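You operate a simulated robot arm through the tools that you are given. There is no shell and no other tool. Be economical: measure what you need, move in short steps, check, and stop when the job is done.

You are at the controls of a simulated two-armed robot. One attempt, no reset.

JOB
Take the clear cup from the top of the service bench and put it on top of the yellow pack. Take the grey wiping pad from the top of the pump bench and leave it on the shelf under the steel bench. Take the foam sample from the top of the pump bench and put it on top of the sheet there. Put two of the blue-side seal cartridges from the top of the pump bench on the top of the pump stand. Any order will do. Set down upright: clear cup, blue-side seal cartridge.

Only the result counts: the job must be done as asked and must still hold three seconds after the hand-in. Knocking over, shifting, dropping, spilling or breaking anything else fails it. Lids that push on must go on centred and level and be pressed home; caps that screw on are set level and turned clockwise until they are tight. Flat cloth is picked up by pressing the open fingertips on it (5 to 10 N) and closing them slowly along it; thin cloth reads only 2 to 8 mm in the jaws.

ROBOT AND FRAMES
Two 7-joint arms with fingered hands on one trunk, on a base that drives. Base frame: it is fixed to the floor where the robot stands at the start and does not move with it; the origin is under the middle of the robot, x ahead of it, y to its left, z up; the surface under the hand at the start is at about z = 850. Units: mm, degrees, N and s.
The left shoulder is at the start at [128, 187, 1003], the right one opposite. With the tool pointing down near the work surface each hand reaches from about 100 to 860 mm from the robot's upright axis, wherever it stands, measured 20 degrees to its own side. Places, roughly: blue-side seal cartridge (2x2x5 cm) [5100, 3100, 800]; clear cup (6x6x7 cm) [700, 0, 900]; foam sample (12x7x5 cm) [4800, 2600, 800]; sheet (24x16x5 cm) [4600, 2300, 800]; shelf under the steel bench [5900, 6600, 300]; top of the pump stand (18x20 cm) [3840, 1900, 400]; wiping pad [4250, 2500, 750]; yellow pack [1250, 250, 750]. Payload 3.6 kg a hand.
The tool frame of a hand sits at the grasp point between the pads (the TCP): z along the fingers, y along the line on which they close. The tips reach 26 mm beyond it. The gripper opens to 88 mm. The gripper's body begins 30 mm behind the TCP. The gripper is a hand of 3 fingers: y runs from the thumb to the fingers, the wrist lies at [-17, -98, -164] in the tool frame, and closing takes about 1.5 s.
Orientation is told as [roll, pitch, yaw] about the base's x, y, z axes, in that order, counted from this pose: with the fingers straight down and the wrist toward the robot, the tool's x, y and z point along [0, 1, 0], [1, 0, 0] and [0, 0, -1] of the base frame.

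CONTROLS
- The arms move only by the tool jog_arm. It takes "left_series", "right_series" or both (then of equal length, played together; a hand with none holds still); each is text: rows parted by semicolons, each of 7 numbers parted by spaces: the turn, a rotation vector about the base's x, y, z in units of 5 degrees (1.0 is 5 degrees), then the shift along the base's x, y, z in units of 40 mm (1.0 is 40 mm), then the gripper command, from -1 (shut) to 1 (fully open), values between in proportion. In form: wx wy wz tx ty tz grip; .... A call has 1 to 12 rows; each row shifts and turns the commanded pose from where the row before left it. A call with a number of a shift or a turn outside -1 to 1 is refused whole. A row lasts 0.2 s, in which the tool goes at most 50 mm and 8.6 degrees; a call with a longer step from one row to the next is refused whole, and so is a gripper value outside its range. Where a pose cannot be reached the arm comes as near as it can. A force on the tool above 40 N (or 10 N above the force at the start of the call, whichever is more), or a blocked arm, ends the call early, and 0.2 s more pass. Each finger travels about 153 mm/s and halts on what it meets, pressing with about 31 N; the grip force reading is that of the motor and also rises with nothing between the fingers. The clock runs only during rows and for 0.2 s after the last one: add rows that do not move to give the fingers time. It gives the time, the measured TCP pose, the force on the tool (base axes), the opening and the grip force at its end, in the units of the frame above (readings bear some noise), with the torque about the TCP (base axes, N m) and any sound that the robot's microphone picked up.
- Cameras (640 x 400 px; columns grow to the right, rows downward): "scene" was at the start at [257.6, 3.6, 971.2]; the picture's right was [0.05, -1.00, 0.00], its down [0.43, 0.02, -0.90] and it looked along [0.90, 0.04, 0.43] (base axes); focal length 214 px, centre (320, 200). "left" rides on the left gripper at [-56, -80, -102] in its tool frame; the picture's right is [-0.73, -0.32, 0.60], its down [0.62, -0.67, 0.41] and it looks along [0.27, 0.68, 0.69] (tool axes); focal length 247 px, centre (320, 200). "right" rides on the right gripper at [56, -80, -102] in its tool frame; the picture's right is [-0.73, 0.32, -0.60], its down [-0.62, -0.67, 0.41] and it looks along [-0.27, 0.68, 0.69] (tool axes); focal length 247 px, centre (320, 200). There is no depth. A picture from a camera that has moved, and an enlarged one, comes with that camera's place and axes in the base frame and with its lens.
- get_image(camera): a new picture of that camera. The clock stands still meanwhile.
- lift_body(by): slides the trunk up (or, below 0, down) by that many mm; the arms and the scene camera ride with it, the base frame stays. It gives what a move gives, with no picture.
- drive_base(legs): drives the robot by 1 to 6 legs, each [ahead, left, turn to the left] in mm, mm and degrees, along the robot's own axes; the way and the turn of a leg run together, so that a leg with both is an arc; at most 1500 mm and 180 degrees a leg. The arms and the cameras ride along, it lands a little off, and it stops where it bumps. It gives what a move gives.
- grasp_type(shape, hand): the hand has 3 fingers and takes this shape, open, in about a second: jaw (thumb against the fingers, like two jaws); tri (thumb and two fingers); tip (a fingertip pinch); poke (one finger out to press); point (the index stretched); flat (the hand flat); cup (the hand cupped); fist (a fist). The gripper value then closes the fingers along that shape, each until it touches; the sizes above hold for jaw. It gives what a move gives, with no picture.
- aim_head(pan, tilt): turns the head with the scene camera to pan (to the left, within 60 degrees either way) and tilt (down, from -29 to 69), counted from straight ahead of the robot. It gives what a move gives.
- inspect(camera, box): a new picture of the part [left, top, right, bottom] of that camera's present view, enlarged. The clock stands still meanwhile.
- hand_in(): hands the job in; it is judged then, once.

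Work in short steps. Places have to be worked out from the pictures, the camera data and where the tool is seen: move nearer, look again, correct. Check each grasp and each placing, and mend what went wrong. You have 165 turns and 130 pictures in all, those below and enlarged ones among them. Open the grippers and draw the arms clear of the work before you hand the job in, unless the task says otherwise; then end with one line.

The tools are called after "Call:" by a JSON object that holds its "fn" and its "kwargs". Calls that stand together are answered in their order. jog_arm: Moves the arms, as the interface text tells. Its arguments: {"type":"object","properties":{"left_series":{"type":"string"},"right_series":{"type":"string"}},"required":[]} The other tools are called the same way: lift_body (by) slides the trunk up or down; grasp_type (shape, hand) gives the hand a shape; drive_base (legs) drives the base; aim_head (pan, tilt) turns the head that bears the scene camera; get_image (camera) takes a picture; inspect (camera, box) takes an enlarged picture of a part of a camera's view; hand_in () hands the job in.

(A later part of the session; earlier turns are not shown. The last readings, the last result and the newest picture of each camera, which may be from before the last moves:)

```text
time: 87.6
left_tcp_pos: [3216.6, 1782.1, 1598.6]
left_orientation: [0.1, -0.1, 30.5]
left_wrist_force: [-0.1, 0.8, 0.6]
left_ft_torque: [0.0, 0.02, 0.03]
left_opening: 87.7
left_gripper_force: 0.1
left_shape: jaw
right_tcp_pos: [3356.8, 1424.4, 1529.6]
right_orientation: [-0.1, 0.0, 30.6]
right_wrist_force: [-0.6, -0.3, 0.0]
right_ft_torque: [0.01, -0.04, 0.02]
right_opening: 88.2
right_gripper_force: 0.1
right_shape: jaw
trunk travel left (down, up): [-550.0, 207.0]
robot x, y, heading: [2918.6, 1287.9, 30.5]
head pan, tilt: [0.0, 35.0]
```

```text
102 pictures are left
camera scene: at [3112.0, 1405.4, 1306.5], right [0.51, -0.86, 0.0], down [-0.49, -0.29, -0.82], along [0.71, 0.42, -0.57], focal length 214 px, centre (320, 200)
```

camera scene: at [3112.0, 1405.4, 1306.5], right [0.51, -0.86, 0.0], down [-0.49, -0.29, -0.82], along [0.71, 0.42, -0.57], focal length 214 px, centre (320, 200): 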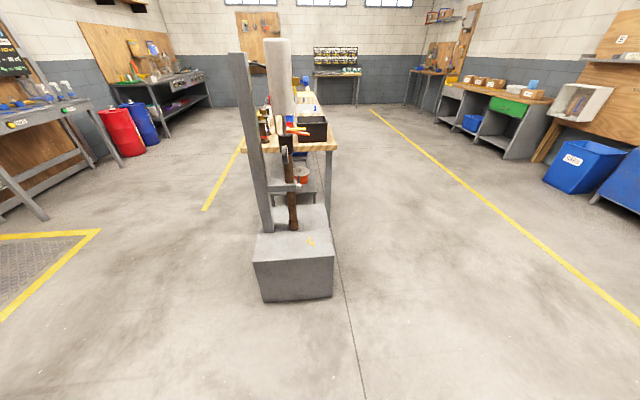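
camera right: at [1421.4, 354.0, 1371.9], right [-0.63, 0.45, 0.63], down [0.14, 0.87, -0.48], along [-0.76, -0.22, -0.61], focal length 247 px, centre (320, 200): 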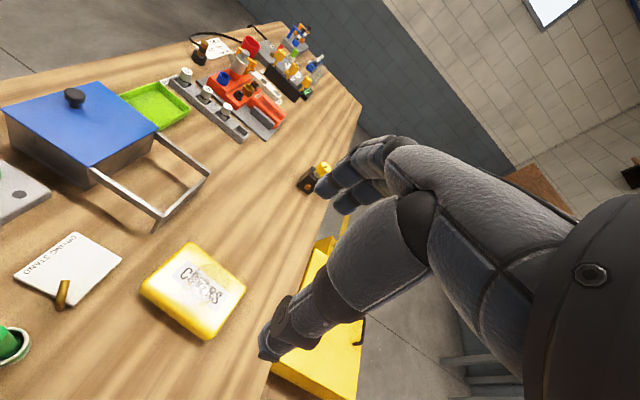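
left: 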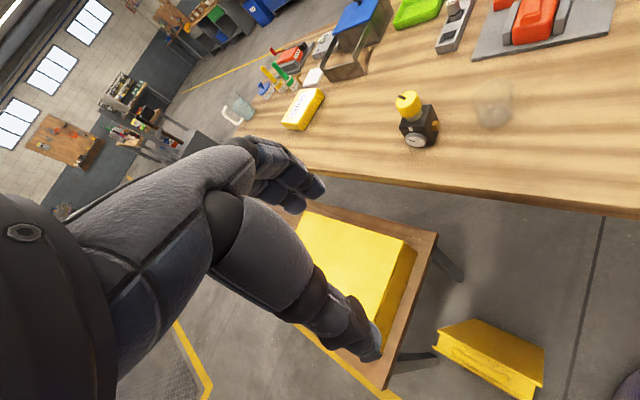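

The pump stand (grey block) and pump bench are ahead. I drive to the bench's left side and face it.

Call:
{"fn": "drive_base", "kwargs": {"legs": [[944, 851, 0], [1088, 350, 0], [0, 0, -86.5]]}}

Call:
{"fn": "get_image", "kwargs": {"camera": "scene"}}

```text
time: 103.1
left_tcp_pos: [4568.6, 3082.7, 1598.0]
left_orientation: [0.0, 0.1, -56.9]
left_wrist_force: [-0.2, 0.3, 0.4]
left_ft_torque: [0.0, 0.02, 0.0]
left_opening: 87.6
left_gripper_force: 0.0
left_shape: jaw
right_tcp_pos: [4217.9, 2925.4, 1530.8]
right_orientation: [0.0, -0.1, -56.9]
right_wrist_force: [-0.6, -0.3, 0.7]
right_ft_torque: [-0.03, 0.02, -0.01]
right_opening: 87.6
right_gripper_force: 0.2
right_shape: jaw
trunk travel left (down, up): [-550.0, 207.0]
robot x, y, heading: [4068.8, 3359.6, -56.9]
head pan, tilt: [0.0, 35.0]
```

```text
101 pictures are left
camera scene: at [4188.2, 3171.6, 1306.7], right [-0.84, -0.55, 0.0], down [-0.31, 0.48, -0.82], along [0.45, -0.69, -0.57], focal length 214 px, centre (320, 200)
```

scene: 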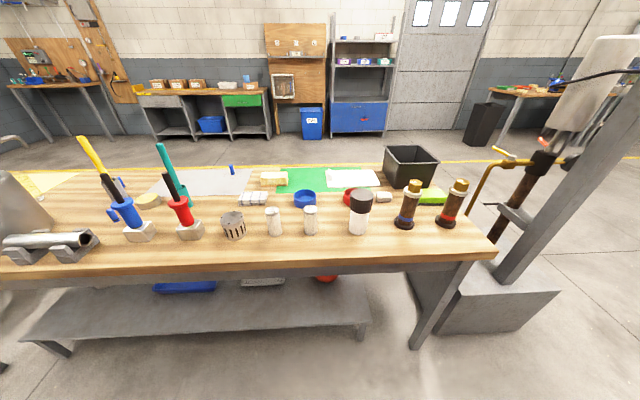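

I zoom in to identify items.

Call:
{"fn": "inspect", "kwargs": {"camera": "scene", "box": [60, 140, 280, 280]}}

Call:
{"fn": "inspect", "kwargs": {"camera": "scene", "box": [240, 130, 500, 290]}}

```text
2.86 times, centred on (170, 210) of scene
camera zoom: at [4188.2, 3171.6, 1306.7], right [-0.84, -0.55, 0.0], down [-0.31, 0.48, -0.82], along [0.45, -0.69, -0.57], focal length 613 px, centre (749, 171)
```

zoom: 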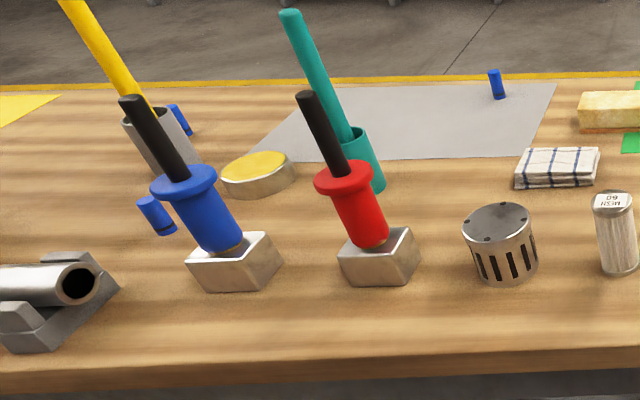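

```text
2.46 times, centred on (370, 210) of scene
camera zoom: at [4188.2, 3171.6, 1306.7], right [-0.84, -0.55, 0.0], down [-0.31, 0.48, -0.82], along [0.45, -0.69, -0.57], focal length 528 px, centre (197, 175)
```

zoom: 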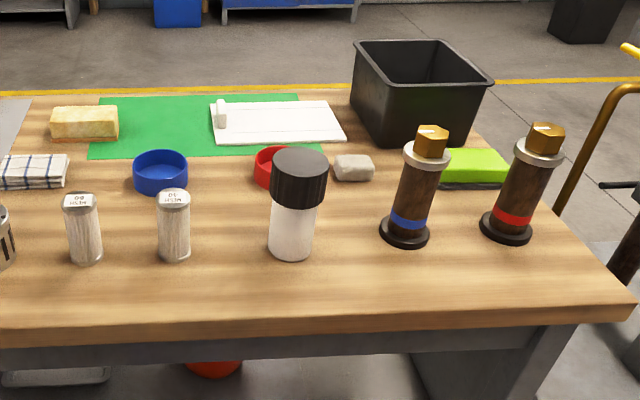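

Blue cartridges, foam, sheet and grey pad lie mostly toward the far side of this bench, so I'll go round the stand end to the far side.

Call:
{"fn": "drive_base", "kwargs": {"legs": [[0, 0, 3.9], [0, -1500, 0], [0, -250, 0], [1500, 0, 0], [230, 0, 0], [0, 1500, 0]]}}

Call:
{"fn": "drive_base", "kwargs": {"legs": [[0, 600, 0], [0, 0, 180]]}}

Call:
{"fn": "get_image", "kwargs": {"camera": "scene"}}

```text
time: 127.8
left_tcp_pos: [5436.0, 1577.1, 1598.1]
left_orientation: [0.1, -0.1, -53.0]
left_wrist_force: [-0.5, 0.0, 0.1]
left_ft_torque: [-0.01, 0.03, 0.01]
left_opening: 87.7
left_gripper_force: 0.0
left_shape: jaw
right_tcp_pos: [5096.9, 1397.0, 1530.2]
right_orientation: [0.0, -0.1, -52.9]
right_wrist_force: [0.2, 0.5, -0.4]
right_ft_torque: [0.03, 0.01, -0.01]
right_opening: 87.7
right_gripper_force: 0.1
right_shape: jaw
trunk travel left (down, up): [-550.0, 207.0]
robot x, y, heading: [4916.5, 1815.7, -53.0]
head pan, tilt: [0.0, 35.0]
```

```text
time: 138.6
left_tcp_pos: [4872.3, 2411.0, 1597.9]
left_orientation: [0.0, 0.0, 127.6]
left_wrist_force: [-0.6, -0.9, 0.6]
left_ft_torque: [-0.07, 0.0, 0.0]
left_opening: 87.6
left_gripper_force: 0.1
left_shape: jaw
right_tcp_pos: [5210.4, 2594.8, 1530.8]
right_orientation: [0.1, -0.1, 127.6]
right_wrist_force: [0.7, 0.4, 0.6]
right_ft_torque: [-0.03, 0.05, -0.03]
right_opening: 87.8
right_gripper_force: 0.0
right_shape: jaw
trunk travel left (down, up): [-550.0, 207.0]
robot x, y, heading: [5392.8, 2176.4, 127.4]
head pan, tilt: [0.0, 35.0]
```

```text
98 pictures are left
camera scene: at [5259.4, 2353.1, 1306.7], right [0.79, 0.61, 0.0], down [0.35, -0.45, -0.82], along [-0.5, 0.65, -0.57], focal length 214 px, centre (320, 200)
```

scene: 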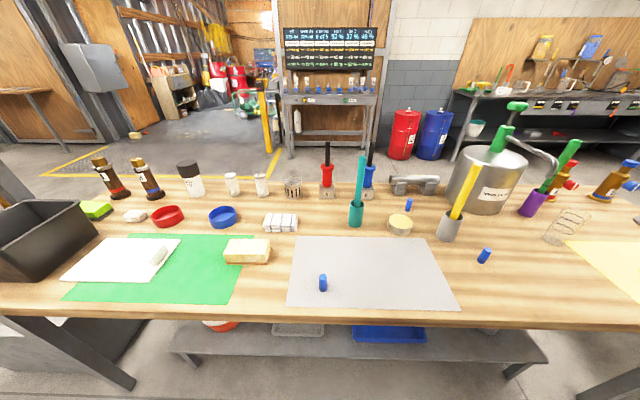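

Great view from this side. I zoom on the left group and the cartridges.

Call:
{"fn": "inspect", "kwargs": {"camera": "scene", "box": [0, 150, 280, 320]}}

Call:
{"fn": "inspect", "kwargs": {"camera": "scene", "box": [290, 140, 530, 310]}}

```text
2.29 times, centred on (140, 235) of scene
camera zoom: at [5259.4, 2353.1, 1306.7], right [0.79, 0.61, 0.0], down [0.35, -0.45, -0.82], along [-0.5, 0.65, -0.57], focal length 490 px, centre (731, 120)
```

zoom: 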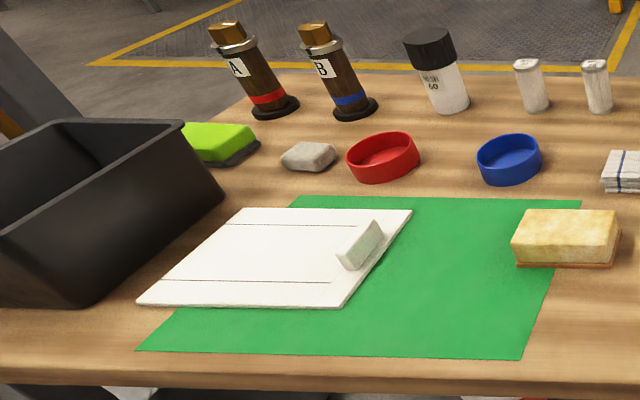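

```text
2.35 times, centred on (410, 225) of scene
camera zoom: at [5259.4, 2353.1, 1306.7], right [0.79, 0.61, 0.0], down [0.35, -0.45, -0.82], along [-0.5, 0.65, -0.57], focal length 505 px, centre (108, 141)
```

zoom: 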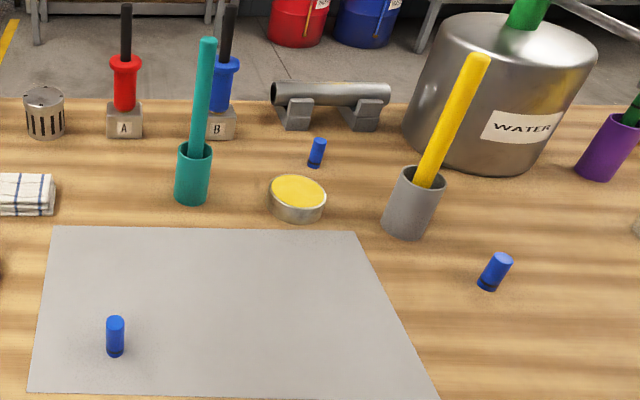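

Bench top ≈z 800; cartridges at ≈#3 [5065,2614], #2 [5380,2971], both upright. I move closer and lower the trunk so the left hand can take #3 and the right #2.

Call:
{"fn": "drive_base", "kwargs": {"legs": [[190, -60, 0]]}}

Call:
{"fn": "lift_body", "kwargs": {"by": -300}}

Call:
{"fn": "get_image", "kwargs": {"camera": "scene"}}

Call:
{"fn": "get_image", "kwargs": {"camera": "left"}}

Call:
{"fn": "get_image", "kwargs": {"camera": "right"}}

```text
time: 140.2
left_tcp_pos: [4802.3, 2598.0, 1599.0]
left_orientation: [0.0, 0.0, 127.6]
left_wrist_force: [0.5, 0.5, -0.7]
left_ft_torque: [-0.02, 0.04, 0.01]
left_opening: 88.0
left_gripper_force: 0.0
left_shape: jaw
right_tcp_pos: [5139.6, 2783.5, 1530.1]
right_orientation: [0.0, 0.0, 127.6]
right_wrist_force: [0.1, -0.2, -0.5]
right_ft_torque: [-0.01, 0.03, -0.01]
right_opening: 87.4
right_gripper_force: 0.0
right_shape: jaw
trunk travel left (down, up): [-550.0, 207.0]
robot x, y, heading: [5326.4, 2362.9, 127.5]
head pan, tilt: [0.0, 35.0]
```

```text
time: 143.2
left_tcp_pos: [4802.2, 2598.6, 1299.0]
left_orientation: [0.1, -0.1, 127.6]
left_wrist_force: [0.4, -0.7, -0.4]
left_ft_torque: [0.03, -0.03, 0.03]
left_opening: 87.6
left_gripper_force: 0.1
left_shape: jaw
right_tcp_pos: [5140.8, 2782.3, 1231.6]
right_orientation: [0.0, -0.1, 127.6]
right_wrist_force: [-0.4, -0.2, -0.6]
right_ft_torque: [0.01, 0.01, 0.0]
right_opening: 87.9
right_gripper_force: 0.1
right_shape: jaw
trunk travel left (down, up): [-250.0, 507.0]
robot x, y, heading: [5327.9, 2365.3, 127.6]
head pan, tilt: [0.0, 35.0]
```

```text
95 pictures are left
camera scene: at [5170.4, 2566.4, 988.5], right [0.79, 0.61, 0.0], down [0.35, -0.45, -0.82], along [-0.5, 0.65, -0.57], focal length 214 px, centre (320, 200)
```

scene: 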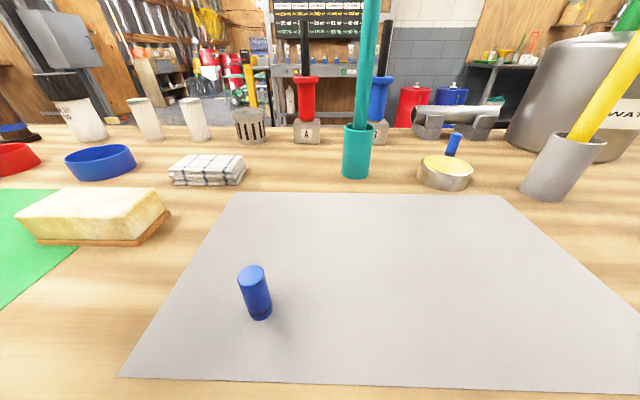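

```text
94 pictures are left
camera left: at [4896.6, 2569.3, 1401.6], right [0.78, 0.2, -0.6], down [-0.09, -0.91, -0.41], along [-0.62, 0.37, -0.69], focal length 247 px, centre (320, 200)
```

left: 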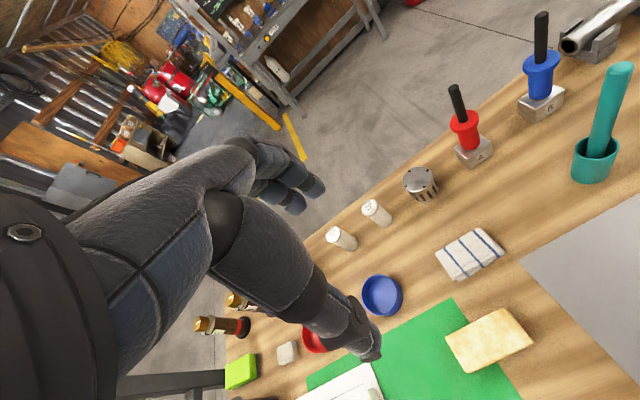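

```text
93 pictures are left
camera right: at [5145.5, 2684.8, 1333.0], right [0.39, 0.7, 0.6], down [0.9, -0.15, -0.41], along [-0.2, 0.7, -0.69], focal length 247 px, centre (320, 200)
```

right: 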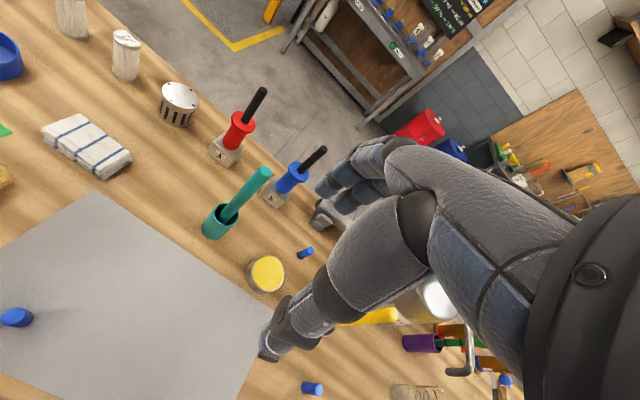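

#3 ≈[5068,2610], #2 ≈[5381,2967]. Left goes above #3; right goes over high, yawed −40° to stay clear of the grey cup with the yellow stick.

Call:
{"fn": "jog_arm", "kwargs": {"left_series": "0 0 0 0.665 0.03 -0.95 1;0 0 0 0.665 0.03 -0.95 1;0 0 0 0.665 0.03 -0.95 1;0 0 0 0.665 0.03 -0.95 1;0 0 0 0.665 0.03 -0.95 1;0 0 0 0.665 0.03 -0.95 1;0 0 0 0.665 0.03 -0.95 1;0 0 0 0.665 0.03 -0.95 1;0 0 0 0.665 0.03 -0.95 1;0 0 0 0.665 0.03 -0.95 1;0 0 0 0 0 0 1;0 0 0 0 0 0 1", "right_series": "0 0 -1 0.75 0.45 0 0.5;0 0 -1 0.75 0.45 0 0.5;0 0 -1 0.75 0.45 0 0.5;0 0 -1 0.75 0.45 0 0.5;0 0 -1 0.75 0.45 0 0.5;0 0 -1 0.75 0.45 0 0.5;0 0 -1 0.75 0.45 0 0.5;0 0 -1 0.75 0.45 0 0.5;0 0 0 0 0.25 -0.9 0.5;0 0 0 0 0.25 -0.9 0.5;0 0 0 0 0.25 -0.9 0.5;0 0 0 0 0.25 -0.9 0.5"}}

Call:
{"fn": "get_image", "kwargs": {"camera": "left"}}

Call:
{"fn": "get_image", "kwargs": {"camera": "right"}}

```text
time: 145.8
left_tcp_pos: [5069.5, 2611.3, 918.3]
left_orientation: [-0.2, -0.1, 127.9]
left_wrist_force: [-10.8, 7.3, 13.2]
left_ft_torque: [-1.3, -2.42, 0.41]
left_opening: 87.8
left_gripper_force: 0.0
left_shape: jaw
right_tcp_pos: [5379.6, 2966.7, 1086.9]
right_orientation: [0.0, -0.1, 87.7]
right_wrist_force: [1.1, -0.5, 0.2]
right_ft_torque: [-0.01, 0.01, 0.02]
right_opening: 66.4
right_gripper_force: 0.1
right_shape: jaw
trunk travel left (down, up): [-250.0, 507.0]
robot x, y, heading: [5328.7, 2362.6, 127.4]
head pan, tilt: [0.0, 35.0]
```

```text
92 pictures are left
camera left: at [5163.2, 2583.3, 1022.2], right [0.78, 0.2, -0.6], down [-0.08, -0.91, -0.41], along [-0.63, 0.37, -0.69], focal length 247 px, centre (320, 200)
```

left: 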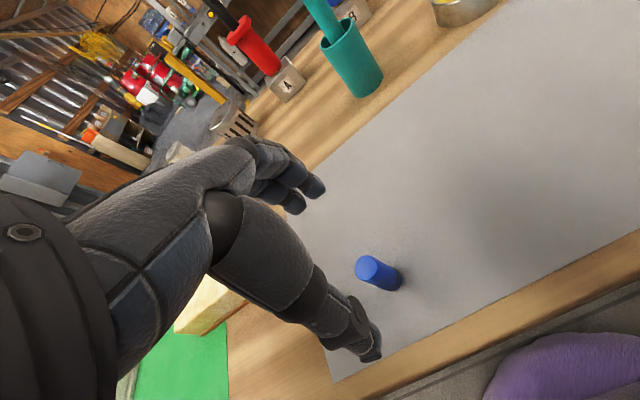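

```text
91 pictures are left
camera right: at [5320.2, 2890.0, 1189.2], right [0.75, 0.29, 0.6], down [0.6, -0.69, -0.41], along [0.3, 0.67, -0.69], focal length 247 px, centre (320, 200)
```

right: 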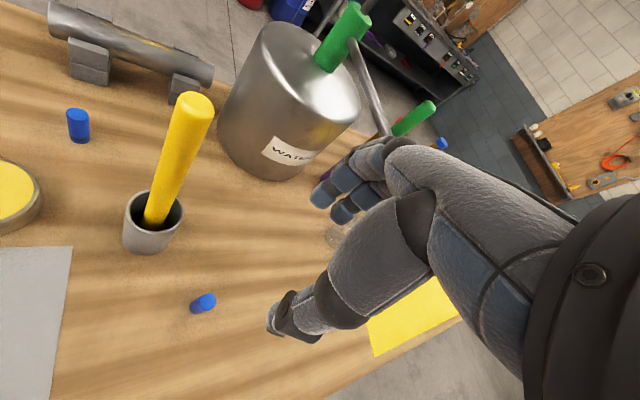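

The left wrist presses against my own head (18 N), so I raise the left hand; #2 is confirmed at [5381,2967] under the right hand.

Call:
{"fn": "jog_arm", "kwargs": {"left_series": "0 0 0 -0.3 0.4 0.5 1;0 0 0 -0.3 0.4 0.8 1;0 0 0 -0.3 0.4 0.8 1;0 0 0 -0.3 0.4 0.8 1;0 0 0 -0.3 0.4 0.8 1;0 0 0 0 0 0.8 1;0 0 0 0 0 0 1", "right_series": "0 0 0 0 0 -0.9 0.5;0 0 0 0 0 -0.9 0.5;0 0 0 0 0 -0.9 0.5;0 0 0 0 0 -0.9 0.5;0 0 0 0 0 -0.9 0.5;0 0 0 0 0 0 0.5;0 0 0 0 0 0 0.5"}}

Call:
{"fn": "get_image", "kwargs": {"camera": "right"}}

Call:
{"fn": "aim_head", "kwargs": {"pan": -45, "tilt": 30}}

Call:
{"fn": "get_image", "kwargs": {"camera": "scene"}}

```text
time: 147.4
left_tcp_pos: [5007.8, 2689.7, 1098.9]
left_orientation: [0.1, 0.0, 127.5]
left_wrist_force: [0.1, -0.8, 0.5]
left_ft_torque: [0.01, 0.02, -0.01]
left_opening: 87.9
left_gripper_force: 0.0
left_shape: jaw
right_tcp_pos: [5379.8, 2966.8, 905.4]
right_orientation: [0.0, -0.1, 87.6]
right_wrist_force: [0.1, -0.1, -0.3]
right_ft_torque: [-0.02, -0.01, -0.02]
right_opening: 66.6
right_gripper_force: 0.1
right_shape: jaw
trunk travel left (down, up): [-250.0, 507.0]
robot x, y, heading: [5324.0, 2364.3, 127.7]
head pan, tilt: [0.0, 35.0]
```

```text
90 pictures are left
camera right: at [5321.4, 2889.1, 1008.5], right [0.75, 0.29, 0.6], down [0.6, -0.69, -0.41], along [0.3, 0.66, -0.69], focal length 247 px, centre (320, 200)
```

right: 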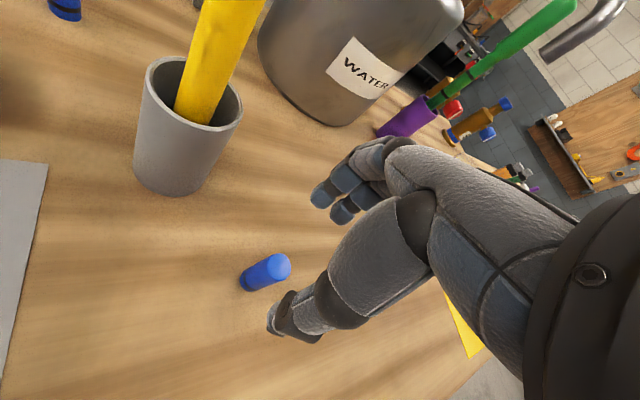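

```text
time: 148.5
left_tcp_pos: [5008.1, 2690.3, 1099.0]
left_orientation: [0.0, 0.0, 127.7]
left_wrist_force: [-0.1, -0.1, -0.1]
left_ft_torque: [-0.02, 0.02, 0.01]
left_opening: 87.8
left_gripper_force: 0.0
left_shape: jaw
right_tcp_pos: [5380.5, 2965.5, 907.1]
right_orientation: [-0.1, 0.0, 87.5]
right_wrist_force: [-0.4, -0.1, -0.2]
right_ft_torque: [0.0, 0.01, 0.01]
right_opening: 66.4
right_gripper_force: 0.0
right_shape: jaw
trunk travel left (down, up): [-250.0, 507.0]
robot x, y, heading: [5324.5, 2364.0, 127.8]
head pan, tilt: [-45.0, 30.0]
```

```text
89 pictures are left
camera scene: at [5235.6, 2586.6, 996.1], right [0.99, -0.13, 0.0], down [-0.06, -0.5, -0.87], along [0.11, 0.86, -0.5], focal length 214 px, centre (320, 200)
```

scene: 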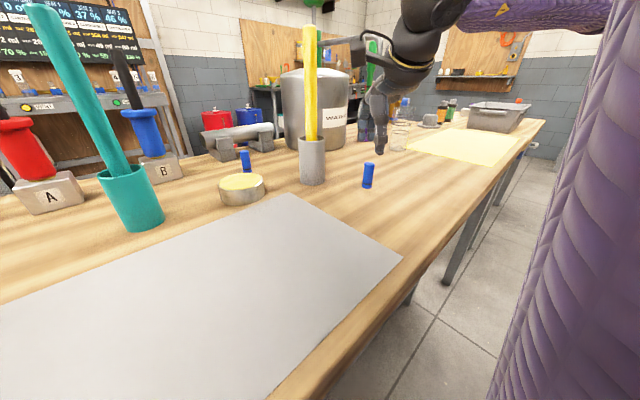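

Aligned with #2 (z 800–852). I descend to z≈834 and close.

Call:
{"fn": "jog_arm", "kwargs": {"right_series": "0 0 0 0.03 0 -0.7 0.5;0 0 0 0 0 -0.6 0.5;0 0 0 0 0 -0.5 0.5;0 0 0 0 0 0 0.2;0 0 0 0 0 0 -0.2;0 0 0 0 0 0 -0.6;0 0 0 0 0 0 -0.8;0 0 0 0 0 0 -0.8;0 0 0 0 0 0 -0.8;0 0 0 0 0 0 -0.8"}}

Call:
{"fn": "inspect", "kwargs": {"camera": "scene", "box": [290, 100, 450, 220]}}

```text
time: 150.7
left_tcp_pos: [5007.4, 2691.0, 1099.3]
left_orientation: [0.1, 0.0, 127.7]
left_wrist_force: [0.3, -0.1, 0.6]
left_ft_torque: [0.0, 0.02, 0.0]
left_opening: 87.6
left_gripper_force: 0.0
left_shape: jaw
right_tcp_pos: [5381.9, 2966.9, 835.3]
right_orientation: [0.0, -0.1, 87.6]
right_wrist_force: [-0.8, -0.2, 0.0]
right_ft_torque: [-0.02, -0.02, -0.02]
right_opening: 7.8
right_gripper_force: 31.0
right_shape: jaw
trunk travel left (down, up): [-250.0, 507.0]
robot x, y, heading: [5323.4, 2366.5, 127.7]
head pan, tilt: [-45.0, 30.0]
```

```text
3.33 times, centred on (370, 160) of scene
camera zoom: at [5235.7, 2586.6, 996.1], right [0.99, -0.13, 0.0], down [-0.06, -0.5, -0.87], along [0.11, 0.86, -0.5], focal length 715 px, centre (153, 333)
```

zoom: 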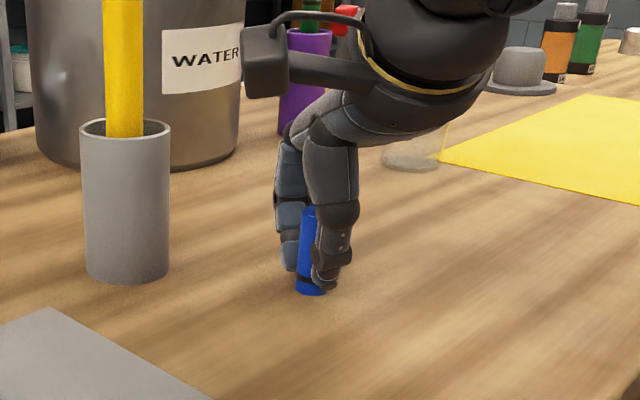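

Reading 7.8 mm and the cartridge looks slightly tilted; I check in the hand camera before lifting.

Call:
{"fn": "inspect", "kwargs": {"camera": "right", "box": [180, 160, 400, 360]}}

```text
2.00 times, centred on (290, 260) of right
camera zoom: at [5322.5, 2889.3, 936.7], right [0.75, 0.29, 0.6], down [0.6, -0.69, -0.41], along [0.3, 0.66, -0.69], focal length 494 px, centre (380, 80)
```

zoom: 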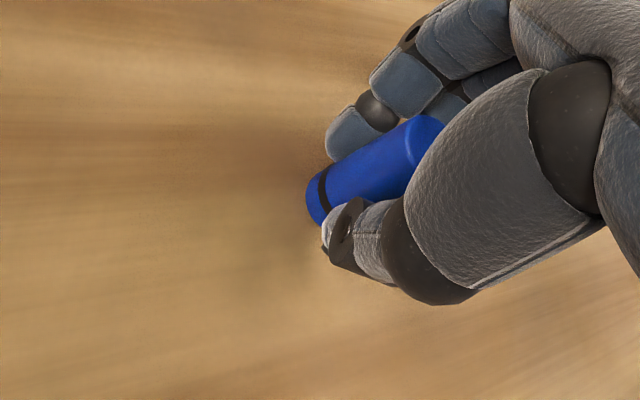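

It is gripped, vertical, band end down. I lift it straight up and retract.

Call:
{"fn": "jog_arm", "kwargs": {"right_series": "0 0 0 0 0 0.5 -0.8;0 0 0 0 0 1 -0.8;0 0 0 0 0 1 -0.8;0 0 0 0 -0.2 1 -0.8;0 0 0 0 -0.2 1 -0.8;0 0 0 0 -0.2 1 -0.8;0 0 0 0 -0.2 1 -0.8;0 0 1 -0.2 -0.8 0.5 -0.8;0 0 1 -0.2 -1 0.3 -0.8;0 0 1 -0.2 -1 0 -0.8;0 0 0 -0.2 -1 0 -0.8;0 0 0 0 0 0 -0.8"}}

Call:
{"fn": "inspect", "kwargs": {"camera": "right", "box": [180, 160, 400, 360]}}

Call:
{"fn": "drive_base", "kwargs": {"legs": [[-130, 0, 0]]}}

Call:
{"fn": "aim_head", "kwargs": {"pan": 0, "tilt": 40}}

Call:
{"fn": "get_image", "kwargs": {"camera": "scene"}}

```text
time: 153.3
left_tcp_pos: [5008.6, 2690.1, 1097.8]
left_orientation: [-0.1, 0.0, 127.6]
left_wrist_force: [-1.0, -0.2, -0.8]
left_ft_torque: [0.01, -0.01, 0.02]
left_opening: 87.6
left_gripper_force: 0.0
left_shape: jaw
right_tcp_pos: [5344.4, 2789.0, 1136.8]
right_orientation: [0.0, 0.1, 102.6]
right_wrist_force: [-0.4, 0.1, -0.5]
right_ft_torque: [0.0, 0.0, -0.01]
right_opening: 7.7
right_gripper_force: 31.0
right_shape: jaw
right hand out of reach, approached as far as the arm can: row 11
trunk travel left (down, up): [-250.0, 507.0]
robot x, y, heading: [5324.2, 2361.8, 127.6]
head pan, tilt: [-45.0, 30.0]
```

```text
2.00 times, centred on (290, 260) of right
camera zoom: at [5306.8, 2699.9, 1239.7], right [0.65, 0.47, 0.6], down [0.75, -0.51, -0.41], along [0.11, 0.72, -0.69], focal length 494 px, centre (380, 80)
```

zoom: 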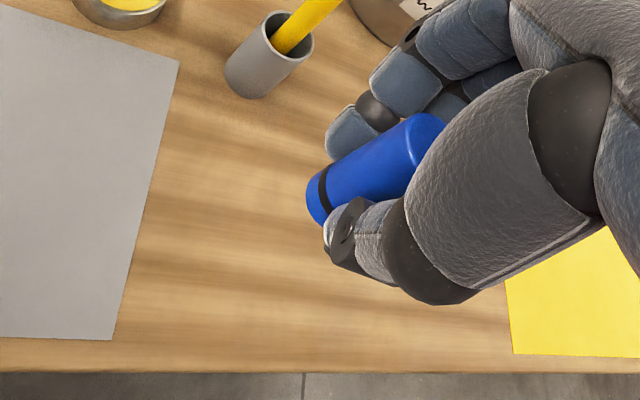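

```text
time: 154.6
left_tcp_pos: [5087.5, 2584.2, 1100.4]
left_orientation: [0.2, -0.2, 127.5]
left_wrist_force: [-0.4, -0.1, -0.6]
left_ft_torque: [0.0, -0.04, -0.03]
left_opening: 87.8
left_gripper_force: 0.1
left_shape: jaw
right_tcp_pos: [5425.2, 2684.6, 1140.1]
right_orientation: [0.0, 0.0, 102.6]
right_wrist_force: [0.7, -1.0, 0.8]
right_ft_torque: [0.0, 0.01, 0.02]
right_opening: 7.7
right_gripper_force: 31.1
right_shape: jaw
trunk travel left (down, up): [-250.0, 507.0]
robot x, y, heading: [5405.8, 2261.4, 127.6]
head pan, tilt: [-45.0, 30.0]
```

```text
time: 155.7
left_tcp_pos: [5088.1, 2587.1, 1098.7]
left_orientation: [0.0, 0.0, 127.7]
left_wrist_force: [-0.3, 0.6, 0.5]
left_ft_torque: [0.0, -0.01, -0.01]
left_opening: 87.6
left_gripper_force: 0.1
left_shape: jaw
right_tcp_pos: [5424.6, 2686.6, 1137.6]
right_orientation: [0.1, 0.0, 102.6]
right_wrist_force: [0.8, 0.3, -0.8]
right_ft_torque: [0.01, -0.04, 0.01]
right_opening: 7.9
right_gripper_force: 31.3
right_shape: jaw
trunk travel left (down, up): [-250.0, 507.0]
robot x, y, heading: [5406.7, 2263.7, 127.4]
head pan, tilt: [0.0, 40.0]
```

```text
85 pictures are left
camera scene: at [5252.1, 2460.7, 980.8], right [0.79, 0.61, 0.0], down [0.39, -0.51, -0.77], along [-0.47, 0.61, -0.64], focal length 214 px, centre (320, 200)
```

scene: 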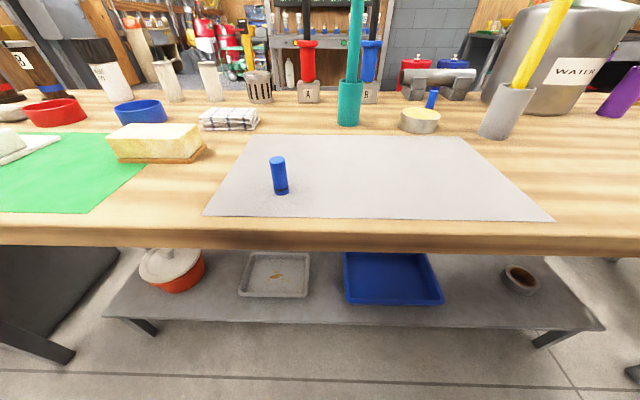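

#3 is still at [5068,2612]. Left hand descends over it.

Call:
{"fn": "jog_arm", "kwargs": {"left_series": "0 0 0 -0.15 0.2 -0.9 0.5;0 0 0 -0.15 0.2 -0.9 0.5;0 0 0 -0.15 0.2 -0.9 0.5;0 0 0 0 0 -0.9 0.5;0 0 0 0 0 -0.9 0.5;0 0 0 0 0 -0.6 0.5;0 0 0 0 0 0 0.5"}}

Call:
{"fn": "get_image", "kwargs": {"camera": "left"}}

```text
time: 157.3
left_tcp_pos: [5069.2, 2609.9, 893.8]
left_orientation: [0.0, 0.0, 127.6]
left_wrist_force: [-0.4, 0.1, 0.3]
left_ft_torque: [0.01, 0.03, 0.0]
left_opening: 66.1
left_gripper_force: 0.1
left_shape: jaw
right_tcp_pos: [5424.1, 2684.5, 1137.6]
right_orientation: [0.0, 0.1, 102.6]
right_wrist_force: [-0.1, -0.7, -0.7]
right_ft_torque: [-0.01, -0.01, 0.0]
right_opening: 7.8
right_gripper_force: 30.7
right_shape: jaw
trunk travel left (down, up): [-250.0, 507.0]
robot x, y, heading: [5400.9, 2259.0, 127.6]
head pan, tilt: [0.0, 40.0]
```

```text
84 pictures are left
camera left: at [5163.8, 2581.2, 996.8], right [0.78, 0.2, -0.6], down [-0.09, -0.91, -0.41], along [-0.62, 0.37, -0.69], focal length 247 px, centre (320, 200)
```

left: 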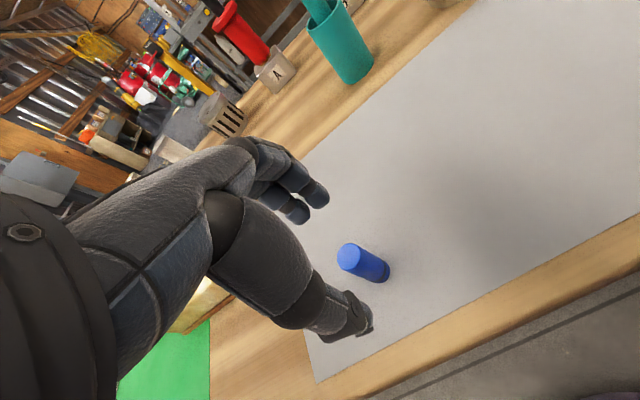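

Aligned within a few mm; descend to z≈835 and close.

Call:
{"fn": "jog_arm", "kwargs": {"left_series": "0 0 0 -0.04 0.08 -0.6 0.5;0 0 0 0 0 -0.5 0.5;0 0 0 0 0 -0.36 0.5;0 0 0 0 0 0 0.2;0 0 0 0 0 0 -0.2;0 0 0 0 0 0 -0.6;0 0 0 0 0 0 -0.8;0 0 0 0 0 0 -0.8;0 0 0 0 0 0 -0.8;0 0 0 0 0 0 -0.8"}}

Call:
{"fn": "inspect", "kwargs": {"camera": "left", "box": [240, 160, 460, 360]}}

```text
time: 159.5
left_tcp_pos: [5068.0, 2612.8, 836.7]
left_orientation: [0.0, 0.0, 127.6]
left_wrist_force: [0.1, 0.3, 0.4]
left_ft_torque: [0.01, -0.02, 0.02]
left_opening: 10.2
left_gripper_force: 0.0
left_shape: jaw
right_tcp_pos: [5424.6, 2684.1, 1137.9]
right_orientation: [-0.1, 0.0, 102.7]
right_wrist_force: [0.6, -0.7, -0.3]
right_ft_torque: [0.01, 0.03, -0.01]
right_opening: 7.9
right_gripper_force: 31.6
right_shape: jaw
trunk travel left (down, up): [-250.0, 507.0]
robot x, y, heading: [5406.2, 2259.8, 127.7]
head pan, tilt: [0.0, 40.0]
```

```text
2.00 times, centred on (350, 260) of left
camera zoom: at [5162.0, 2585.0, 939.0], right [0.78, 0.2, -0.6], down [-0.09, -0.91, -0.41], along [-0.62, 0.37, -0.69], focal length 494 px, centre (260, 80)
```

zoom: 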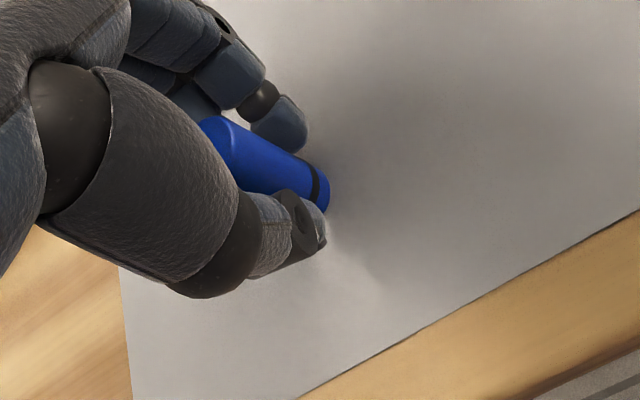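

Not yet gripping (0 N); I close fully.

Call:
{"fn": "jog_arm", "kwargs": {"left_series": "0 0 0 0 0 0 -0.9;0 0 0 0 0 0 -1;0 0 0 0 0 0 -1;0 0 0 0 0 0 -1;0 0 0 0 0 0 -1", "right_series": "0 0 0 0 0 0 -0.9;0 0 0 0 0 0 -1;0 0 0 0 0 0 -1;0 0 0 0 0 0 -1;0 0 0 0 0 0 -1"}}

Call:
{"fn": "jog_arm", "kwargs": {"left_series": "0 0 0 0 0 0.4 -1;0 0 0 0 0 0.8 -1;0 0 0 0 0 1 -1;0 0 0 0 0 1 -1;0 0 0 0 0 1 -1;0 0 0 0 0 1 -1;0 0 0 0 0 1 -1;0 0 0 0 0 0 -1"}}

Call:
{"fn": "inspect", "kwargs": {"camera": "left", "box": [240, 160, 460, 360]}}

```text
time: 160.7
left_tcp_pos: [5067.7, 2613.2, 836.1]
left_orientation: [0.0, 0.0, 127.7]
left_wrist_force: [0.8, 0.3, -1.0]
left_ft_torque: [-0.01, -0.02, 0.03]
left_opening: 8.3
left_gripper_force: 30.6
left_shape: jaw
right_tcp_pos: [5423.3, 2685.0, 1137.6]
right_orientation: [-0.1, 0.1, 102.6]
right_wrist_force: [-0.5, 0.3, 0.1]
right_ft_torque: [-0.01, 0.01, 0.04]
right_opening: 7.8
right_gripper_force: 30.8
right_shape: jaw
trunk travel left (down, up): [-250.0, 507.0]
robot x, y, heading: [5404.3, 2261.5, 127.5]
head pan, tilt: [0.0, 40.0]
```

```text
time: 162.5
left_tcp_pos: [5068.3, 2612.8, 1083.8]
left_orientation: [-0.1, 0.0, 127.6]
left_wrist_force: [0.9, 0.4, -0.6]
left_ft_torque: [0.01, 0.01, -0.02]
left_opening: 8.3
left_gripper_force: 31.0
left_shape: jaw
right_tcp_pos: [5423.5, 2686.1, 1137.6]
right_orientation: [-0.1, -0.1, 102.6]
right_wrist_force: [0.2, -0.2, -0.9]
right_ft_torque: [-0.01, -0.03, 0.01]
right_opening: 7.7
right_gripper_force: 30.9
right_shape: jaw
trunk travel left (down, up): [-250.0, 507.0]
robot x, y, heading: [5403.5, 2259.3, 127.6]
head pan, tilt: [0.0, 40.0]
```

```text
2.00 times, centred on (350, 260) of left
camera zoom: at [5161.6, 2584.9, 1187.3], right [0.78, 0.2, -0.6], down [-0.09, -0.91, -0.41], along [-0.62, 0.37, -0.69], focal length 494 px, centre (260, 80)
```

zoom: 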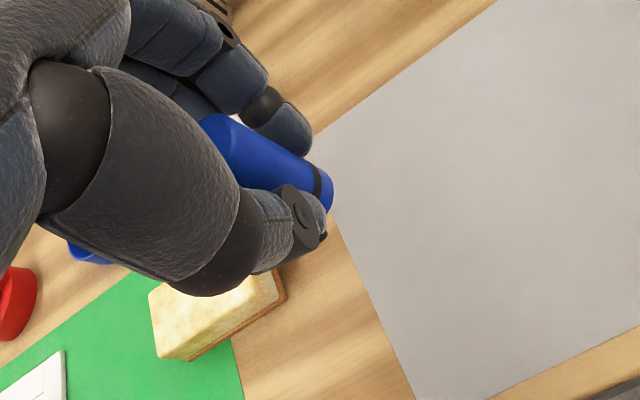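

Both cartridges are held. I drive along the bench to the pump stand, facing it, and look.

Call:
{"fn": "drive_base", "kwargs": {"legs": [[-150, 0, 0], [0, 1450, 0]]}}

Call:
{"fn": "get_image", "kwargs": {"camera": "scene"}}

```text
time: 170.6
left_tcp_pos: [4014.7, 1606.7, 1084.8]
left_orientation: [0.0, 0.0, 127.9]
left_wrist_force: [-0.4, 0.3, -0.1]
left_ft_torque: [0.04, -0.01, 0.0]
left_opening: 8.4
left_gripper_force: 30.8
left_shape: jaw
right_tcp_pos: [4368.9, 1679.7, 1138.2]
right_orientation: [-0.2, 0.1, 103.0]
right_wrist_force: [-0.3, 1.5, 0.0]
right_ft_torque: [-0.04, 0.01, -0.03]
right_opening: 7.7
right_gripper_force: 30.9
right_shape: jaw
trunk travel left (down, up): [-250.0, 507.0]
robot x, y, heading: [4354.1, 1254.8, 128.1]
head pan, tilt: [0.0, 40.0]
```

```text
81 pictures are left
camera scene: at [4199.3, 1454.5, 980.7], right [0.79, 0.62, 0.0], down [0.4, -0.51, -0.77], along [-0.47, 0.6, -0.64], focal length 214 px, centre (320, 200)
```

scene: 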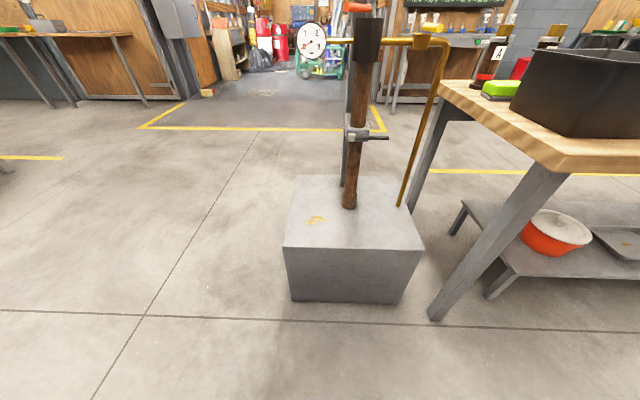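

The marked spot on the block matches [3840,1900,≈395]. I pull the left hand back, then position the robot facing +y in front of the stand, clear of gauge and bench corner.

Call:
{"fn": "jog_arm", "kwargs": {"left_series": "0 0 0 0.4 -0.65 0 -1;0 0 0 0.4 -0.65 0 -1;0 0 0 0.4 -0.65 0 -1;0 0 0 0.1 -0.65 0 -1;0 0 0 0 -0.3 0 -1;0 0 0 0 0 0 -1"}}

Call:
{"fn": "drive_base", "kwargs": {"legs": [[0, 0, -38], [0, 490, 0], [90, 0, 0]]}}

Call:
{"fn": "lift_body", "kwargs": {"by": -100}}

Call:
{"fn": "get_image", "kwargs": {"camera": "scene"}}

```text
time: 172.0
left_tcp_pos: [4066.7, 1490.6, 1084.6]
left_orientation: [0.1, -0.1, 128.0]
left_wrist_force: [-0.3, 0.1, -0.4]
left_ft_torque: [-0.01, -0.02, 0.01]
left_opening: 8.2
left_gripper_force: 31.1
left_shape: jaw
right_tcp_pos: [4368.3, 1680.1, 1137.9]
right_orientation: [0.0, 0.1, 102.9]
right_wrist_force: [0.7, -0.7, -0.4]
right_ft_torque: [0.01, -0.02, -0.02]
right_opening: 7.9
right_gripper_force: 30.4
right_shape: jaw
trunk travel left (down, up): [-250.0, 507.0]
robot x, y, heading: [4352.0, 1256.9, 128.1]
head pan, tilt: [0.0, 40.0]
```

```text
time: 177.4
left_tcp_pos: [3782.2, 1706.1, 1084.4]
left_orientation: [0.0, 0.1, 90.0]
left_wrist_force: [-0.9, 0.1, -0.9]
left_ft_torque: [-0.05, 0.04, -0.02]
left_opening: 8.4
left_gripper_force: 31.1
left_shape: jaw
right_tcp_pos: [4138.0, 1671.9, 1137.8]
right_orientation: [-0.1, 0.1, 65.1]
right_wrist_force: [1.0, 0.7, 0.7]
right_ft_torque: [-0.03, 0.03, 0.01]
right_opening: 7.6
right_gripper_force: 30.5
right_shape: jaw
trunk travel left (down, up): [-250.0, 507.0]
robot x, y, heading: [3858.0, 1343.7, 90.0]
head pan, tilt: [0.0, 40.0]
```

```text
time: 178.7
left_tcp_pos: [3780.9, 1705.0, 985.4]
left_orientation: [0.1, -0.1, 90.0]
left_wrist_force: [-0.6, -0.3, -0.1]
left_ft_torque: [0.02, -0.01, 0.05]
left_opening: 8.4
left_gripper_force: 31.5
left_shape: jaw
right_tcp_pos: [4137.9, 1710.1, 1013.5]
right_orientation: [-2.6, 5.3, 64.9]
right_wrist_force: [0.0, 0.0, -0.4]
right_ft_torque: [0.04, 0.02, 0.02]
right_opening: 7.6
right_gripper_force: 31.2
right_shape: jaw
trunk travel left (down, up): [-150.0, 607.0]
robot x, y, heading: [3860.5, 1346.0, 90.0]
head pan, tilt: [0.0, 40.0]
```

```text
80 pictures are left
camera scene: at [3864.9, 1616.1, 871.3], right [1.0, 0.0, 0.0], down [0.0, -0.64, -0.77], along [0.0, 0.77, -0.64], focal length 214 px, centre (320, 200)
```

scene: 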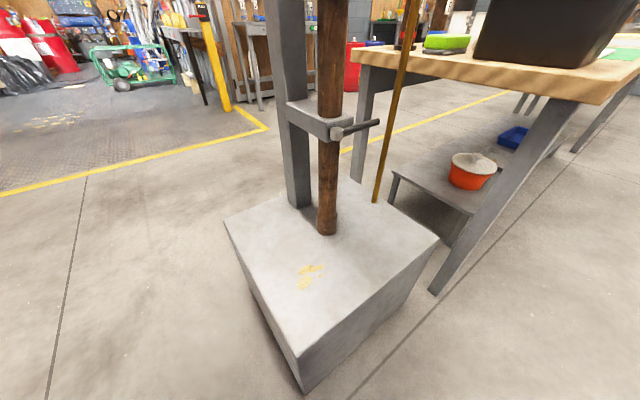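

Left hand: descend in front of the gauge region to z≈520 before going forward over the block.

Call:
{"fn": "jog_arm", "kwargs": {"left_series": "0 0 0 0 0 -1 -1;0 0 0 0 0 -1 -1;0 0 0 0 0 -1 -1;0 0 0 0 0 -1 -1;0 0 0 0 0 -1 -1;0 0 0 0 0 -1 -1;0 0 0 0 0 -1 -1;0 0 0 0 0 -1 -1;0 0 0 0 0 -1 -1;0 0 0 0 0 -1 -1;0 0 0 0 0 -1 -1;0 0 0 0 0 0 -1"}}

Call:
{"fn": "jog_arm", "kwargs": {"left_series": "0 0 0 0.1 0.8 0 -1;0 0 0 0.1 0.8 0 -1;0 0 0 0.1 0.8 0 -1;0 0 0 0.1 0.8 0 -1;0 0 0 0.1 0.8 -0.2 -1;0 0 0 0 0.2 -0.3 -1;0 0 0 0 0 0 -1"}}

Call:
{"fn": "get_image", "kwargs": {"camera": "left"}}

Call:
{"fn": "get_image", "kwargs": {"camera": "scene"}}

```text
time: 181.3
left_tcp_pos: [3810.5, 1730.6, 556.0]
left_orientation: [0.0, 0.0, 90.0]
left_wrist_force: [1.0, 0.5, 0.2]
left_ft_torque: [-0.04, 0.01, -0.03]
left_opening: 8.6
left_gripper_force: 31.0
left_shape: jaw
left hand out of reach, approached as far as the arm can: row 1, 2, 3, 4
right_tcp_pos: [4137.3, 1710.1, 1012.6]
right_orientation: [-2.4, 5.4, 64.9]
right_wrist_force: [-0.3, -0.2, 0.0]
right_ft_torque: [-0.02, -0.01, 0.01]
right_opening: 7.5
right_gripper_force: 31.7
right_shape: jaw
trunk travel left (down, up): [-150.0, 607.0]
robot x, y, heading: [3862.7, 1343.3, 90.1]
head pan, tilt: [0.0, 40.0]
```

```text
time: 182.9
left_tcp_pos: [3829.0, 1897.5, 536.3]
left_orientation: [0.1, 0.0, 89.9]
left_wrist_force: [0.4, 0.4, -1.0]
left_ft_torque: [-0.01, -0.01, -0.02]
left_opening: 8.3
left_gripper_force: 30.6
left_shape: jaw
right_tcp_pos: [4139.6, 1710.6, 1012.9]
right_orientation: [-2.4, 5.5, 64.9]
right_wrist_force: [-0.2, 0.1, -0.4]
right_ft_torque: [-0.01, -0.02, 0.01]
right_opening: 7.6
right_gripper_force: 31.0
right_shape: jaw
trunk travel left (down, up): [-150.0, 607.0]
robot x, y, heading: [3865.5, 1347.4, 90.3]
head pan, tilt: [0.0, 40.0]
```

```text
79 pictures are left
camera left: at [3886.4, 1817.8, 639.0], right [0.73, -0.32, -0.6], down [-0.62, -0.66, -0.41], along [-0.27, 0.68, -0.69], focal length 247 px, centre (320, 200)
```

left: 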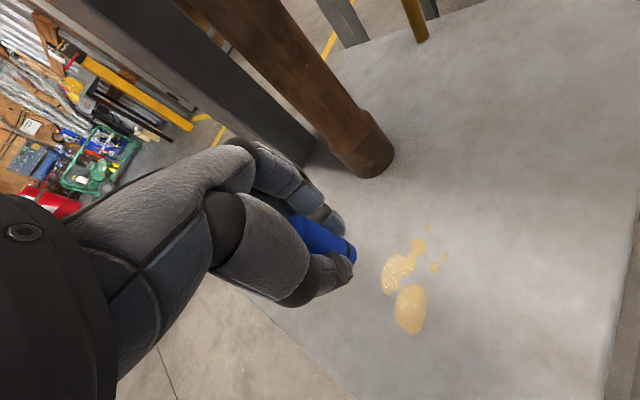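

```text
78 pictures are left
camera scene: at [3865.0, 1616.5, 870.9], right [1.0, 0.0, 0.0], down [0.0, -0.64, -0.77], along [0.0, 0.77, -0.64], focal length 214 px, centre (320, 200)
```

scene: 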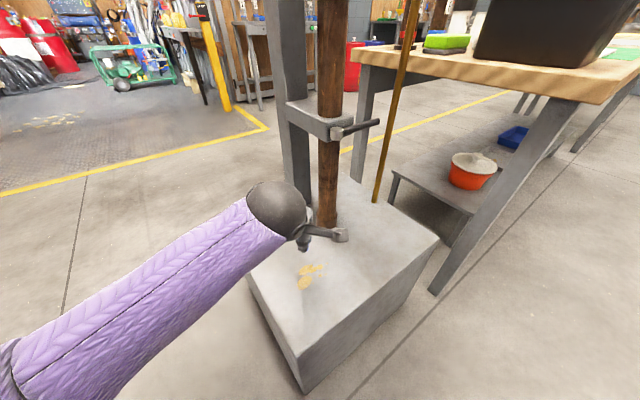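

TCP at [3829,1897,536]. I move to [3792,1875] and go down to z≈440.

Call:
{"fn": "jog_arm", "kwargs": {"left_series": "0 0 0 -0.45 -0.28 -0.6 -1;0 0 0 -0.45 -0.28 -0.6 -1;0 0 0 0 0 -0.6 -1;0 0 0 0 0 -0.5 -1;0 0 0 0 0 0 -1"}}

Call:
{"fn": "get_image", "kwargs": {"camera": "left"}}

```text
time: 184.1
left_tcp_pos: [3793.1, 1875.5, 442.3]
left_orientation: [0.1, -0.1, 90.0]
left_wrist_force: [-0.5, 0.2, -0.7]
left_ft_torque: [0.03, 0.03, 0.02]
left_opening: 8.3
left_gripper_force: 31.1
left_shape: jaw
right_tcp_pos: [4139.4, 1709.4, 1014.2]
right_orientation: [-2.5, 5.4, 64.9]
right_wrist_force: [0.0, -0.9, -0.3]
right_ft_torque: [0.01, 0.0, 0.01]
right_opening: 7.6
right_gripper_force: 31.1
right_shape: jaw
trunk travel left (down, up): [-150.0, 607.0]
robot x, y, heading: [3861.8, 1346.6, 90.0]
head pan, tilt: [0.0, 40.0]
```

```text
77 pictures are left
camera left: at [3850.3, 1795.1, 546.1], right [0.73, -0.32, -0.6], down [-0.62, -0.67, -0.41], along [-0.27, 0.68, -0.69], focal length 247 px, centre (320, 200)
```

left: 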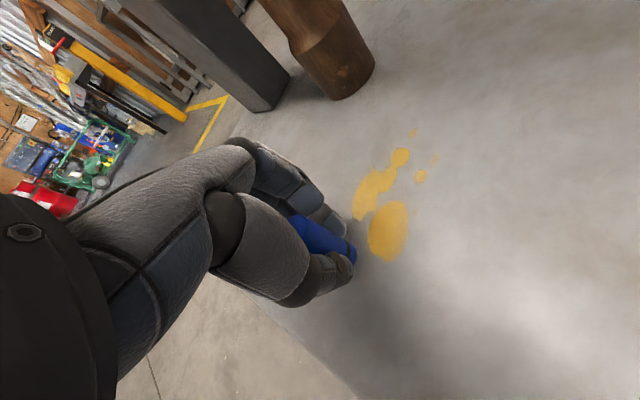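

Close above the surface; I lower in 2 mm rows.

Call:
{"fn": "jog_arm", "kwargs": {"left_series": "0 0 0 0 0 -0.05 -1;0 0 0 0 0 -0.05 -1;0 0 0 0 0 -0.05 -1;0 0 0 0 0 0 -1"}}

```text
time: 185.1
left_tcp_pos: [3794.4, 1875.4, 437.9]
left_orientation: [0.0, 0.1, 90.0]
left_wrist_force: [0.3, 0.3, -0.7]
left_ft_torque: [0.02, -0.04, 0.0]
left_opening: 8.6
left_gripper_force: 31.3
left_shape: jaw
right_tcp_pos: [4138.0, 1711.6, 1012.8]
right_orientation: [-2.5, 5.4, 64.9]
right_wrist_force: [-0.2, -0.1, 1.0]
right_ft_torque: [0.0, 0.02, 0.04]
right_opening: 7.9
right_gripper_force: 30.5
right_shape: jaw
trunk travel left (down, up): [-150.0, 607.0]
robot x, y, heading: [3863.4, 1348.7, 90.1]
head pan, tilt: [0.0, 40.0]
```

Still no contact; continue.

Call:
{"fn": "jog_arm", "kwargs": {"left_series": "0 0 0 0 0 -0.04 -1;0 0 0 0 0 -0.04 -1;0 0 0 0 0 0 -1"}}

```text
time: 185.9
left_tcp_pos: [3794.3, 1874.8, 433.8]
left_orientation: [-0.1, -0.1, 90.0]
left_wrist_force: [0.7, -0.7, 3.7]
left_ft_torque: [0.02, 0.01, 0.02]
left_opening: 8.5
left_gripper_force: 31.2
left_shape: jaw
right_tcp_pos: [4138.1, 1709.5, 1013.3]
right_orientation: [-2.5, 5.3, 64.9]
right_wrist_force: [0.3, -1.4, 0.2]
right_ft_torque: [0.05, -0.01, 0.03]
right_opening: 7.6
right_gripper_force: 31.0
right_shape: jaw
trunk travel left (down, up): [-150.0, 607.0]
robot x, y, heading: [3861.5, 1343.4, 90.1]
head pan, tilt: [0.0, 40.0]
```

Contact (3.7 N). Open slowly, check, then rise.

Call:
{"fn": "jog_arm", "kwargs": {"left_series": "0 0 0 0 0 0 -0.8;0 0 0 0 0 0 -0.7;0 0 0 0 0 0 -0.5;0 0 0 0 0 0 -0.2;0 0 0 0 0 0 0.1;0 0 0 0 0 0 0.4;0 0 0 0 0 0 0.4;0 0 0 0 0 0 0.4"}}

Call:
{"fn": "inspect", "kwargs": {"camera": "left", "box": [240, 120, 460, 320]}}

```text
time: 187.7
left_tcp_pos: [3793.0, 1875.3, 434.4]
left_orientation: [0.0, 0.0, 90.0]
left_wrist_force: [0.0, -0.1, 0.1]
left_ft_torque: [-0.03, 0.0, 0.03]
left_opening: 61.3
left_gripper_force: 0.0
left_shape: jaw
right_tcp_pos: [4137.7, 1710.7, 1013.2]
right_orientation: [-2.5, 5.4, 64.9]
right_wrist_force: [-1.3, -0.2, -0.3]
right_ft_torque: [0.0, 0.0, -0.01]
right_opening: 7.8
right_gripper_force: 30.7
right_shape: jaw
trunk travel left (down, up): [-150.0, 607.0]
robot x, y, heading: [3866.7, 1346.0, 89.9]
head pan, tilt: [0.0, 40.0]
```

```text
2.00 times, centred on (350, 220) of left
camera zoom: at [3850.6, 1795.5, 537.4], right [0.73, -0.32, -0.6], down [-0.62, -0.67, -0.41], along [-0.27, 0.68, -0.69], focal length 494 px, centre (260, 160)
```

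zoom: 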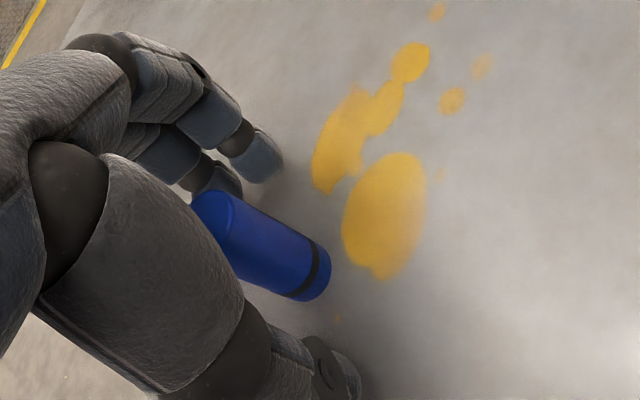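

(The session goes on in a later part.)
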